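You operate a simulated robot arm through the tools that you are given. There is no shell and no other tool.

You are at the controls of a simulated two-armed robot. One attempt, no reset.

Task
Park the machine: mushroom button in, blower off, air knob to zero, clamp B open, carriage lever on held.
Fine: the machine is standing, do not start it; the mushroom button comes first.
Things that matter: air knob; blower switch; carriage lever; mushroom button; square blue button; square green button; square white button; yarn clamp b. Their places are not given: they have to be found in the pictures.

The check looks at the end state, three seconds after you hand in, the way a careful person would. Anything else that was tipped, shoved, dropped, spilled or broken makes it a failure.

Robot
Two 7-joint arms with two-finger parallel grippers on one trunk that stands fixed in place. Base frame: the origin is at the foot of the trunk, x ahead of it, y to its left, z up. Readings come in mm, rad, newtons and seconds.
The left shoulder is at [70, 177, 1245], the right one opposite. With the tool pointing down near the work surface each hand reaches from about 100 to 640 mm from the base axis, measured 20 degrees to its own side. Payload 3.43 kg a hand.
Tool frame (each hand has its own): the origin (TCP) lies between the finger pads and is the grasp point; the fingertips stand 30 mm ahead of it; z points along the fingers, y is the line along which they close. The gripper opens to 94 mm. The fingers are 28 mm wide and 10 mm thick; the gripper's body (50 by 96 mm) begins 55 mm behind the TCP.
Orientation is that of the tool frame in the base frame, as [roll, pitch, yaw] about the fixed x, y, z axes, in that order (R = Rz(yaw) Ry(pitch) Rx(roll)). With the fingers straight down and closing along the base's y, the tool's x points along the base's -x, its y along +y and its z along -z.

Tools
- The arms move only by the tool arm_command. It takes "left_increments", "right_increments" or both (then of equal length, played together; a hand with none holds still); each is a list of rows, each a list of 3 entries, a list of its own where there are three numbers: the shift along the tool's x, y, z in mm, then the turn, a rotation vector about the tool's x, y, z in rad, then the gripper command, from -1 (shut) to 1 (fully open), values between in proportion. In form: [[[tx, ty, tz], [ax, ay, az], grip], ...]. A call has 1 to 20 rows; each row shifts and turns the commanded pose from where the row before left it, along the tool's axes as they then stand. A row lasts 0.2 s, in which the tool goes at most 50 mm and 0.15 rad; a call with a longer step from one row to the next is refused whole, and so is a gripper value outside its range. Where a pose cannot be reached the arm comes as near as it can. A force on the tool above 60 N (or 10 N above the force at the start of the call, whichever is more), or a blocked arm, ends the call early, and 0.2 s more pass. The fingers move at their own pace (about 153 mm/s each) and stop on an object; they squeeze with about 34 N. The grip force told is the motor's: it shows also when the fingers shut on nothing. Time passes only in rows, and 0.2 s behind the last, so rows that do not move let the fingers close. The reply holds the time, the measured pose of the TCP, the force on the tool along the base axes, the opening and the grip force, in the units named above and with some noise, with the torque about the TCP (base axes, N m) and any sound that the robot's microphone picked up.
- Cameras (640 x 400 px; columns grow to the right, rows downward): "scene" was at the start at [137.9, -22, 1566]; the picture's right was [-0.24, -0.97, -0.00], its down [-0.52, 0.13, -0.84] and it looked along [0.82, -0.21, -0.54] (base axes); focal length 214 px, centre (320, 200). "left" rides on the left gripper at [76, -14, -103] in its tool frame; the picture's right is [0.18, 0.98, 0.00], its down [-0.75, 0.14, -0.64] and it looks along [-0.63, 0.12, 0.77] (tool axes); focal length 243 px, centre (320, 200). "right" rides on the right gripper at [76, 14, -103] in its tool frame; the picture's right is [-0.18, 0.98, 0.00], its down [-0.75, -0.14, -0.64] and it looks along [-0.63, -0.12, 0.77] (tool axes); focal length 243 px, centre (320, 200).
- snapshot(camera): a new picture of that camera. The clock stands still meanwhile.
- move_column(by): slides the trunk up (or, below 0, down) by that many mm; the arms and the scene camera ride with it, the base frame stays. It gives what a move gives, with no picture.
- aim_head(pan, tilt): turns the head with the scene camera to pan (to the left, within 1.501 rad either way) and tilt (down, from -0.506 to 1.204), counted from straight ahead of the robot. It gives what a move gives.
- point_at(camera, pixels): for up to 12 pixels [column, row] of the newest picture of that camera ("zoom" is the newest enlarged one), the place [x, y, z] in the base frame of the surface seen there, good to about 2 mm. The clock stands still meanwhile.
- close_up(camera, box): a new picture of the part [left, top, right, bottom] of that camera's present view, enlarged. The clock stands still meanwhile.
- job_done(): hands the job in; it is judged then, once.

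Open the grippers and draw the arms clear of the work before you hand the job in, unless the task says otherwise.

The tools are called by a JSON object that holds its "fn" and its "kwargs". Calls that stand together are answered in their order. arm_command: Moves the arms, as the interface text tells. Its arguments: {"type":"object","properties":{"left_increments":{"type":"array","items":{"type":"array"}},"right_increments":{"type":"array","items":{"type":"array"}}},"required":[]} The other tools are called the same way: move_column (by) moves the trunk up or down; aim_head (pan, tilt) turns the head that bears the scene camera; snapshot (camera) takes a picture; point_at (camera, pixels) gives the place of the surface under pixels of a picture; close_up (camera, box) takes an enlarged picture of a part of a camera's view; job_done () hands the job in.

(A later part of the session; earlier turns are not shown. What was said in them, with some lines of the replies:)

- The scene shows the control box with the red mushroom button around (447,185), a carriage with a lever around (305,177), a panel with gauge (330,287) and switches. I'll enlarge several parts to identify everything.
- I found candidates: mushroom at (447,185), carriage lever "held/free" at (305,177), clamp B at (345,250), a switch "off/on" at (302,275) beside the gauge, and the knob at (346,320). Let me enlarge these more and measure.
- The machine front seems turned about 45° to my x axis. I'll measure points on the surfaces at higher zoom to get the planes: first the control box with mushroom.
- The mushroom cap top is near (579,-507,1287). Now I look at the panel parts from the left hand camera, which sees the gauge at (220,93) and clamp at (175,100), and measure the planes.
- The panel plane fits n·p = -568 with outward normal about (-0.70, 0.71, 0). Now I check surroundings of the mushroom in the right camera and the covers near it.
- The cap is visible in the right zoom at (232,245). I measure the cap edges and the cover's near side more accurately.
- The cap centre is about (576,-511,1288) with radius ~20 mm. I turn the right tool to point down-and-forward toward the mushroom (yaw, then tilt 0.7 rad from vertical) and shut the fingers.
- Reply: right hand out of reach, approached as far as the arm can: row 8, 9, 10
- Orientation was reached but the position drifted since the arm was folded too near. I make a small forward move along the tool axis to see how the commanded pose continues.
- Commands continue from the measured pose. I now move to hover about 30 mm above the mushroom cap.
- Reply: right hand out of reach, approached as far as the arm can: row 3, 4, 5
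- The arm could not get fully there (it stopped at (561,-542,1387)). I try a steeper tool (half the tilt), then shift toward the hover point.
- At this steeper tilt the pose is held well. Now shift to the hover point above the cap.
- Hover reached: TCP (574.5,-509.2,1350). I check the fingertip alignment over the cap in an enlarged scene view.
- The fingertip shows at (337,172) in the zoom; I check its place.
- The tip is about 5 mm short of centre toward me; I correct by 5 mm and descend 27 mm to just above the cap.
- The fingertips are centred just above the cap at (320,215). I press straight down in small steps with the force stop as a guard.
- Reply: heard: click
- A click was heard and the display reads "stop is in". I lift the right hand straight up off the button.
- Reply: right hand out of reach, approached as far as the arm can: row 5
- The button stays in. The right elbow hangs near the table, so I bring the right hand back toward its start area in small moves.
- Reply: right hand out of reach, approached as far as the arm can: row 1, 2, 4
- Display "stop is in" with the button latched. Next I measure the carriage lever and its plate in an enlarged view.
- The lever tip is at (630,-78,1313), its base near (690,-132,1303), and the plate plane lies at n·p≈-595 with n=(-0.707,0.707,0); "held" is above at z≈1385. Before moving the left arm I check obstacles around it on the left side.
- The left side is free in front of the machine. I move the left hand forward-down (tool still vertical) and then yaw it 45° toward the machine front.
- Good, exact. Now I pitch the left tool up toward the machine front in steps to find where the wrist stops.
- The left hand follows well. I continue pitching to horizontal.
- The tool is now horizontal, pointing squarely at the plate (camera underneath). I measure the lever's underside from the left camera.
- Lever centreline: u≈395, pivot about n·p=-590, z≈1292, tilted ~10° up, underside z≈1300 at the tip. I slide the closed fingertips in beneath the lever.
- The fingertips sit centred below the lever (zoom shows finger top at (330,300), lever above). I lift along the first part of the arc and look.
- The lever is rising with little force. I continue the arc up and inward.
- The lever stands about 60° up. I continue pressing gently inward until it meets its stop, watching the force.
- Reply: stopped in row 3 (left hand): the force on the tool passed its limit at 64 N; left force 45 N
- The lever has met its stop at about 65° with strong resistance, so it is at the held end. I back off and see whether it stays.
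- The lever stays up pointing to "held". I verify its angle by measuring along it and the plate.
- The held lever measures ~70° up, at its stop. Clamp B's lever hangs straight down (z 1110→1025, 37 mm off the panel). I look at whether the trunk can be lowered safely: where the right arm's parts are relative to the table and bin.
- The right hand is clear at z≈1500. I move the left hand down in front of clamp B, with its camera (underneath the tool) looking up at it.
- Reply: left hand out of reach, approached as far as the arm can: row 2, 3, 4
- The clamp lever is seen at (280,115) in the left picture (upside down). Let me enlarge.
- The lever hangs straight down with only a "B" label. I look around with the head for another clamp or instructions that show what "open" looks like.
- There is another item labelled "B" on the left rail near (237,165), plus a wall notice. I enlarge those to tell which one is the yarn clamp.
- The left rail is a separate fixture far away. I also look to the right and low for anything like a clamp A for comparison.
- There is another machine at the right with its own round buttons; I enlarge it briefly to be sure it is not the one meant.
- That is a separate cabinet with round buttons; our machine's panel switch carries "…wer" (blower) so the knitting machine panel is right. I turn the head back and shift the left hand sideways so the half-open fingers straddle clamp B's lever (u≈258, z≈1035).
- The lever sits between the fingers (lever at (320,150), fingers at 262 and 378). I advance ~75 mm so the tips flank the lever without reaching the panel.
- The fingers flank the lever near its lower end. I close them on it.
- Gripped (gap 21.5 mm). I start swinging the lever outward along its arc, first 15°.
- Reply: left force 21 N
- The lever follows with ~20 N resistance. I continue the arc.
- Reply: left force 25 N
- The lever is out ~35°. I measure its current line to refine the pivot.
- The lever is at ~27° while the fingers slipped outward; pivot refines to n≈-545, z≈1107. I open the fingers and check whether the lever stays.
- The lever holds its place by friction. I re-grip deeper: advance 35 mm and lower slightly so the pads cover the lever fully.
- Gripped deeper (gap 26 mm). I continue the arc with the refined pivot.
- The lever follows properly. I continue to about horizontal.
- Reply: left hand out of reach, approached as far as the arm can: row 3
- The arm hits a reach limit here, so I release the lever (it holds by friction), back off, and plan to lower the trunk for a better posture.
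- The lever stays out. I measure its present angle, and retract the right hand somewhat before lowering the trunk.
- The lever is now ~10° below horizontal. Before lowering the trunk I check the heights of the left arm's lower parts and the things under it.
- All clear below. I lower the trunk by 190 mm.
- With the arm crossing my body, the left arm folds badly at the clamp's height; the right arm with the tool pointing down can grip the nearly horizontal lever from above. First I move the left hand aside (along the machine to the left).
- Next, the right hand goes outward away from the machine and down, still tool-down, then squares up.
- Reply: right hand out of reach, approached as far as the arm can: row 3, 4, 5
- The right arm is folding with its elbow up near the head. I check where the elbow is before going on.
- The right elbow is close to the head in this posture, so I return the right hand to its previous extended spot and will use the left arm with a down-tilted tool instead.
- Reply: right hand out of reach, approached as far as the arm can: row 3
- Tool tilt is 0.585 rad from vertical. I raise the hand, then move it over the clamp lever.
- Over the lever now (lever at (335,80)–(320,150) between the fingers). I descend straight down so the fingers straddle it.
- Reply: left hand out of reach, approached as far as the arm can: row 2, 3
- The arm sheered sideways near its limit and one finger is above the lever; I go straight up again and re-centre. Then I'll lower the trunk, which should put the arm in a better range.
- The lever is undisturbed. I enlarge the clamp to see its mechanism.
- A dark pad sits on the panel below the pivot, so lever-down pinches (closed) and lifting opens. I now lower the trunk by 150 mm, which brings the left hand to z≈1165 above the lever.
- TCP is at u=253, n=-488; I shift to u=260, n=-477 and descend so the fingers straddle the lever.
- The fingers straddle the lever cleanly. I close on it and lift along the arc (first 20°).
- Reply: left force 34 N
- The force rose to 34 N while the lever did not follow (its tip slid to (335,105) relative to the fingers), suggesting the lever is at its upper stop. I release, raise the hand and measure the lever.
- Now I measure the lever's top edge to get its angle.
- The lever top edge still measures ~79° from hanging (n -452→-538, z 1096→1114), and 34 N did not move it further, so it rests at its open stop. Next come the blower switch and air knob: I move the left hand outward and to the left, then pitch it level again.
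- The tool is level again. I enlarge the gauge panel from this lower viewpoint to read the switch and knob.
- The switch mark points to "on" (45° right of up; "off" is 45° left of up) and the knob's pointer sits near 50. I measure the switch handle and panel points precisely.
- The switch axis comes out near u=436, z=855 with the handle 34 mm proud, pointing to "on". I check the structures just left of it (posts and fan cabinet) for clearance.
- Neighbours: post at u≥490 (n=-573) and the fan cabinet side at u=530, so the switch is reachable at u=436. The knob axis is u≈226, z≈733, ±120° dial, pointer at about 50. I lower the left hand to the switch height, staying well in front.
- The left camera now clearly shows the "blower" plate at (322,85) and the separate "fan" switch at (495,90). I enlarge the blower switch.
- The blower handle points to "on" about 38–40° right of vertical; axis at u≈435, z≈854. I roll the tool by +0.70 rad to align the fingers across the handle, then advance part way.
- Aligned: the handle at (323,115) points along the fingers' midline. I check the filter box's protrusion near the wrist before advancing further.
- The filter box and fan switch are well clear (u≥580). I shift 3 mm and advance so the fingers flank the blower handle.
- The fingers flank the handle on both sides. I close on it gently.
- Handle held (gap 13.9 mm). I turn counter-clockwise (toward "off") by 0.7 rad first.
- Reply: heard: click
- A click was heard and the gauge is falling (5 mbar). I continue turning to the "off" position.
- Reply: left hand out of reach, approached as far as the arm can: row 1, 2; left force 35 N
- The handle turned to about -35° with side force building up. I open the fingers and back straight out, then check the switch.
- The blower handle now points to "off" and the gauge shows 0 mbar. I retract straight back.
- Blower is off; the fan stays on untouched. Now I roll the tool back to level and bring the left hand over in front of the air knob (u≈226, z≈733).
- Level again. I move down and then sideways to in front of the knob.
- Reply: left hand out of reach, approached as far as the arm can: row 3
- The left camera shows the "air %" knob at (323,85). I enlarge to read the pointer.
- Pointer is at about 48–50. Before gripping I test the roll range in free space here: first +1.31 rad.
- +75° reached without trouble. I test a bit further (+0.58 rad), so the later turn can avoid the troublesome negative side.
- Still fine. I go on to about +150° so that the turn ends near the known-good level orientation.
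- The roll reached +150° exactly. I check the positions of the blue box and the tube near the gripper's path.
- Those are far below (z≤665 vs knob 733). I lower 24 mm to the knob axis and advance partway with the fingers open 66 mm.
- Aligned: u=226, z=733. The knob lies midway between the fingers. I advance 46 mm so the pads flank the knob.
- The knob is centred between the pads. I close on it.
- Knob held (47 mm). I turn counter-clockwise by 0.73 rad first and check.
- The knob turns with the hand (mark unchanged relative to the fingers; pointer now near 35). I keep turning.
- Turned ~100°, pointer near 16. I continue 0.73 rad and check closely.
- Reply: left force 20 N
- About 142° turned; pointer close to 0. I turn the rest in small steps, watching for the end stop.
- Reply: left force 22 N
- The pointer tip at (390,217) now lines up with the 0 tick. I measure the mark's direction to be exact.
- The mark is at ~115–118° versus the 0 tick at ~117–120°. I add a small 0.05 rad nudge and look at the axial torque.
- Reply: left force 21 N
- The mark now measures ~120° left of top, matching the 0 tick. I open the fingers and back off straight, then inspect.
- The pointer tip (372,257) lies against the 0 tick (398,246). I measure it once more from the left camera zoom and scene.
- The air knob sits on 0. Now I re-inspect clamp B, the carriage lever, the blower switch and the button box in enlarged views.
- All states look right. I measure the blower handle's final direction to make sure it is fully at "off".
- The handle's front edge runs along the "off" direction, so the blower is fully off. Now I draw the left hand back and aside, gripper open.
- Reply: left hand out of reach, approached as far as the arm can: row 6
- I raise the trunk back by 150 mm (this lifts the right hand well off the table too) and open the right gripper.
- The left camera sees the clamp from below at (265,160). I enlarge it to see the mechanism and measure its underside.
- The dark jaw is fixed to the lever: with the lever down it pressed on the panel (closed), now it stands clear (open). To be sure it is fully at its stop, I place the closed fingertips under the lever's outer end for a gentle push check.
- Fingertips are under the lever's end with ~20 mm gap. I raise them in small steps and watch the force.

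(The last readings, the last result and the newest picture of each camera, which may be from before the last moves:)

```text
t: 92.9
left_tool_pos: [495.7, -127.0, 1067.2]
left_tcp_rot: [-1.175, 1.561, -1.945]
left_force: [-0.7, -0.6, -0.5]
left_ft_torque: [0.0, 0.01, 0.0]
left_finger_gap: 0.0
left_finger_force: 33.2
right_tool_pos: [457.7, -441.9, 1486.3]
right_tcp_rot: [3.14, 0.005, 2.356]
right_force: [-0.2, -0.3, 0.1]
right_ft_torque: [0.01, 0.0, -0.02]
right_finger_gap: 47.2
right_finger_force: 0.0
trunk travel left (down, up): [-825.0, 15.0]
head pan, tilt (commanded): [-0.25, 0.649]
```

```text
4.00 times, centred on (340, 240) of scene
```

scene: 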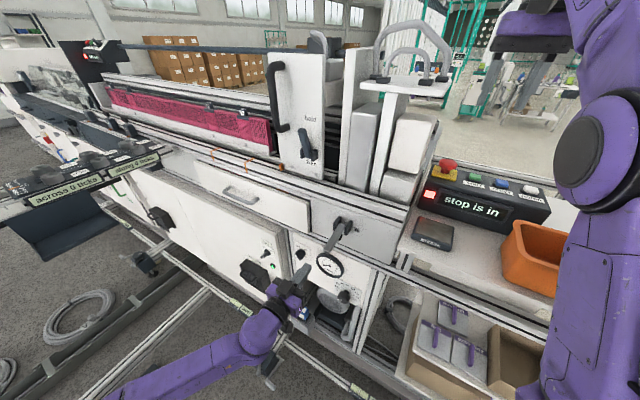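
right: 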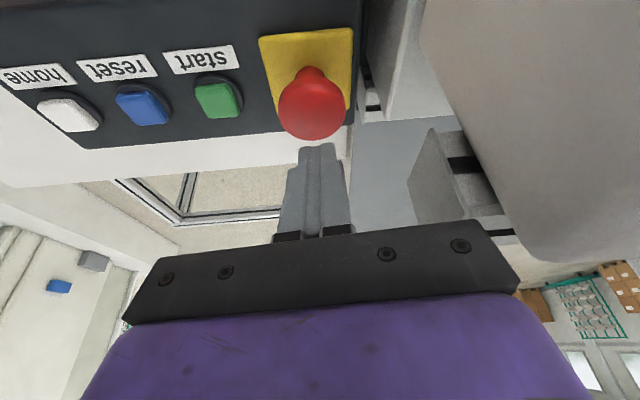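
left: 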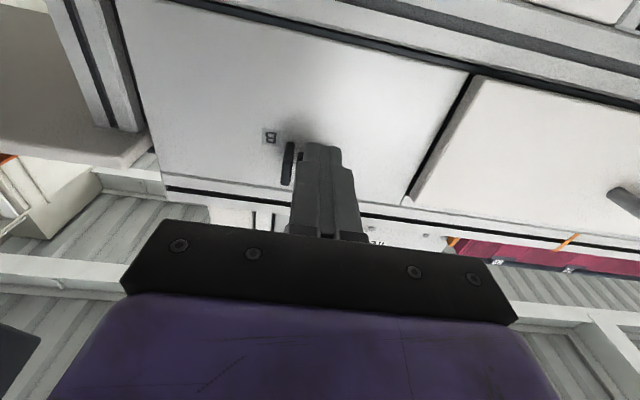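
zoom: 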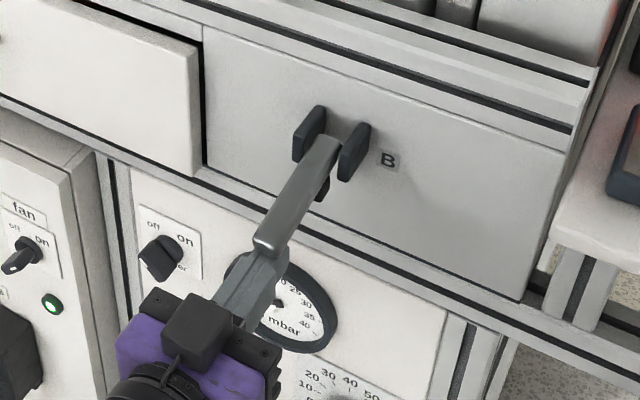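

No contact yet (force ~0). A few more millimetres.

{"fn": "arm_command", "kwargs": {"left_increments": [[[-3, 0, 0], [0, 0, 0], -1], [[-3, 0, 0], [0, 0, 0], -1]]}}

{"fn": "move_column", "kwargs": {"by": 4}}

```text
t: 93.5
left_tool_pos: [496.5, -127.7, 1069.2]
left_tcp_rot: [-1.975, 1.558, -2.748]
left_force: [-8.9, 4.4, -26.1]
left_ft_torque: [0.13, -0.03, -0.07]
left_finger_gap: 0.0
left_finger_force: 33.1
right_tool_pos: [459.3, -441.8, 1486.0]
right_tcp_rot: [-3.141, 0.004, 2.357]
right_force: [0.5, 0.0, 0.5]
right_ft_torque: [0.01, -0.01, 0.04]
right_finger_gap: 46.8
right_finger_force: 0.1
trunk travel left (down, up): [-825.0, 15.0]
head pan, tilt (commanded): [-0.25, 0.649]
```

```text
t: 94.0
left_tool_pos: [494.7, -126.2, 1070.1]
left_tcp_rot: [-2.257, 1.555, -3.028]
left_force: [-15.5, 8.7, -48.0]
left_ft_torque: [0.19, -0.05, 0.24]
left_finger_gap: 0.2
left_finger_force: 32.9
right_tool_pos: [461.9, -440.2, 1489.2]
right_tcp_rot: [-3.14, 0.002, 2.357]
right_force: [-0.2, -0.1, -0.5]
right_ft_torque: [-0.01, -0.02, 0.0]
right_finger_gap: 47.1
right_finger_force: 0.2
trunk travel left (down, up): [-829.0, 11.0]
head pan, tilt (commanded): [-0.25, 0.649]
```

With 48 N at the lever's end it does not move: it is firmly at its open stop. I back off downward and away, then check it stays.

{"fn": "arm_command", "kwargs": {"left_increments": [[[8, 0, 0], [0, 0, 0], -1], [[20, 0, 0], [0, 0, 0], -1], [[10, 10, -30], [0, 0, 0], -0.5], [[20, 40, 0], [0, 0, 0], 0], [[20, 40, 0], [0, 0, 0], 0.5], [[20, 40, 0], [0, 0, 0], 1], [[20, 40, 0], [0, 0, 0], 1], [[10, 40, 0], [0, 0, 0], 1]]}}

{"fn": "snapshot", "kwargs": {"camera": "scene"}}

{"fn": "close_up", "kwargs": {"camera": "scene", "box": [280, 190, 400, 290]}}

```text
t: 95.8
left_tool_pos: [613.4, 37.5, 948.8]
left_tcp_rot: [-1.311, 1.562, -2.083]
left_force: [0.3, 0.7, 0.3]
left_ft_torque: [-0.01, 0.01, 0.0]
left_finger_gap: 93.9
left_finger_force: 0.0
left hand out of reach, approached as far as the arm can: row 8
right_tool_pos: [458.5, -441.1, 1489.1]
right_tcp_rot: [-3.14, 0.004, 2.357]
right_force: [0.6, -0.3, 0.1]
right_ft_torque: [0.0, 0.02, -0.03]
right_finger_gap: 47.0
right_finger_force: 0.1
trunk travel left (down, up): [-829.0, 11.0]
head pan, tilt (commanded): [-0.25, 0.649]
```

```text
taken
```

scene: 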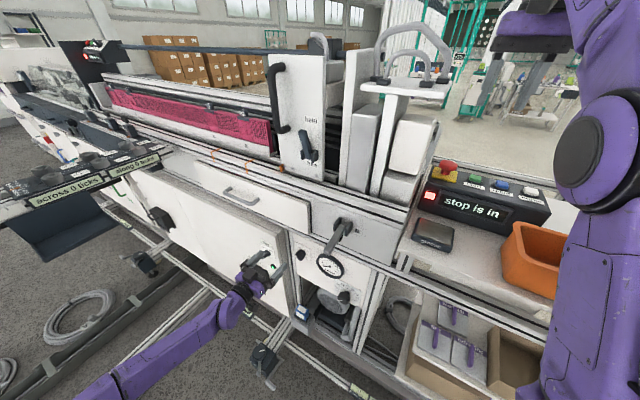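

```text
4.00 times, centred on (340, 240) of scene
```

zoom: 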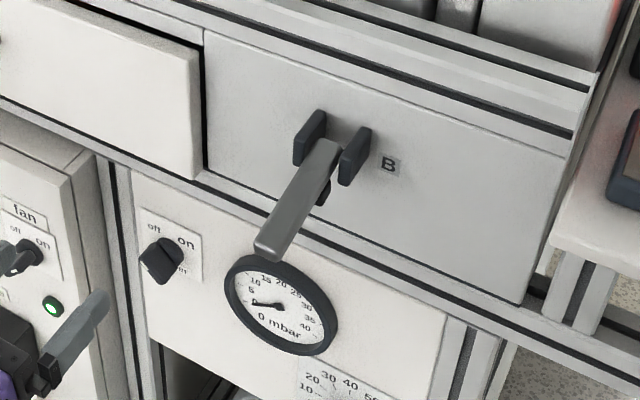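

The clamp stays open. I draw the left hand farther back from the machine and open both grippers fully.

{"fn": "arm_command", "kwargs": {"left_increments": [[[0, 0, -25], [0, 0, 0], 1], [[0, 0, -25], [0, 0, 0], 1], [[0, 0, -25], [0, 0, 0], 1], [[0, 0, 0], [0, 0, 0], 1]], "right_increments": [[[10, 0, 0], [0, 0, 0], 1], [[10, 0, 0], [0, 0, 0], 1], [[0, 0, 0], [0, 0, 0], 1], [[0, 0, 0], [0, 0, 0], 1]]}}

{"fn": "snapshot", "kwargs": {"camera": "scene"}}

{"fn": "close_up", "kwargs": {"camera": "scene", "box": [280, 210, 380, 310]}}

{"fn": "close_up", "kwargs": {"camera": "scene", "box": [250, 50, 450, 200]}}

{"fn": "close_up", "kwargs": {"camera": "scene", "box": [390, 140, 590, 300]}}

```text
t: 96.8
left_tool_pos: [557.5, 88.8, 949.8]
left_tcp_rot: [-1.239, 1.561, -2.007]
left_force: [-0.8, 0.0, -0.6]
left_ft_torque: [0.03, 0.0, -0.01]
left_finger_gap: 94.0
left_finger_force: 0.1
right_tool_pos: [443.5, -427.8, 1489.7]
right_tcp_rot: [3.14, 0.005, 2.356]
right_force: [0.0, 0.5, -0.4]
right_ft_torque: [0.0, -0.01, 0.05]
right_finger_gap: 93.9
right_finger_force: 0.2
trunk travel left (down, up): [-829.0, 11.0]
head pan, tilt (commanded): [-0.25, 0.649]
```

```text
taken
```

scene: 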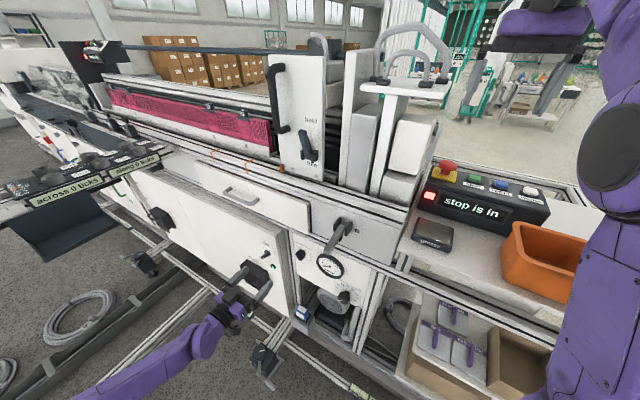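

```text
4.00 times, centred on (330, 260) of scene
```

zoom: 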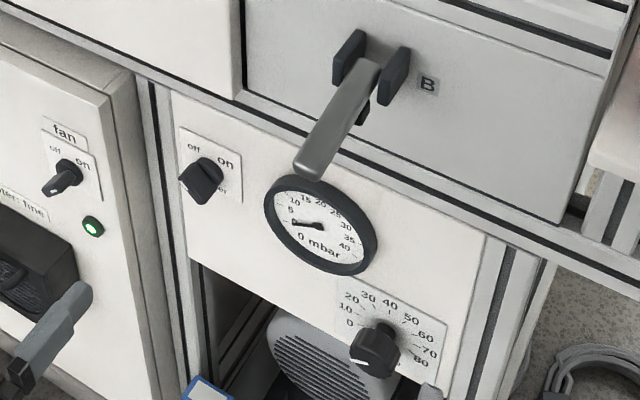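

```text
2.67 times, centred on (350, 125) of scene
```

zoom: 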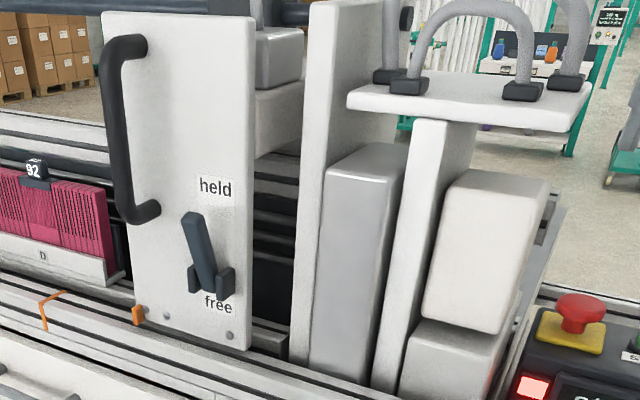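

```text
2.50 times, centred on (490, 220) of scene
```

zoom: 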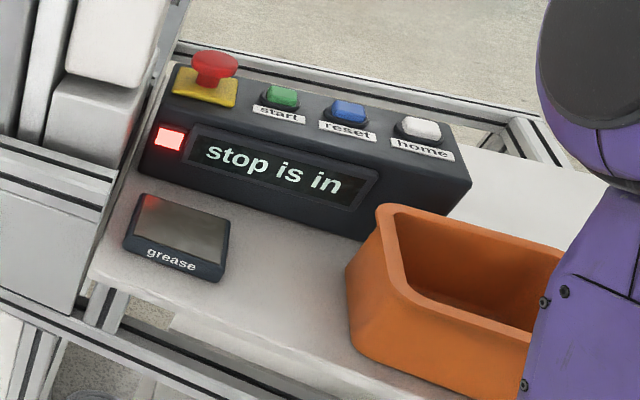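

Everything is as required: display "stop is in", blower at off (0 mbar), air knob on 0, clamp B lever up at its stop, carriage lever at held, fan and square buttons untouched, bin and grease tray in place, both grippers open and clear. I hand the job in.

{"fn": "job_done", "kwargs": {}}

```text
The job is handed in.
```

The machine is parked, and I've handed the job in. All five controls are set, and the mushroom button went in first:

| Control | Final state | How I confirmed it |
|---|---|---|
| Mushroom button | In | It clicked, and the display reads "stop is in" |
| Carriage lever | Held | Pushed up to its stop; it stays there |
| Clamp B | Open | Lever raised to its stop; 48 N at its end did not move it further |
| Blower | Off | Handle points to "off", and the gauge reads 0 mbar |
| Air knob | Zero | The pointer lines up with the 0 tick, to within about one unit |

- **Clamp B:** nothing on it says which way is open. I took lever up as open because the jaw presses on the panel when the lever is down.
- **Left alone:** I did not press the three square buttons or touch the separate fan switch, so the fan is still on. The grease tray and orange bin are still in place.
- **Arms:** both grippers are open, and both arms are drawn back from the machine.
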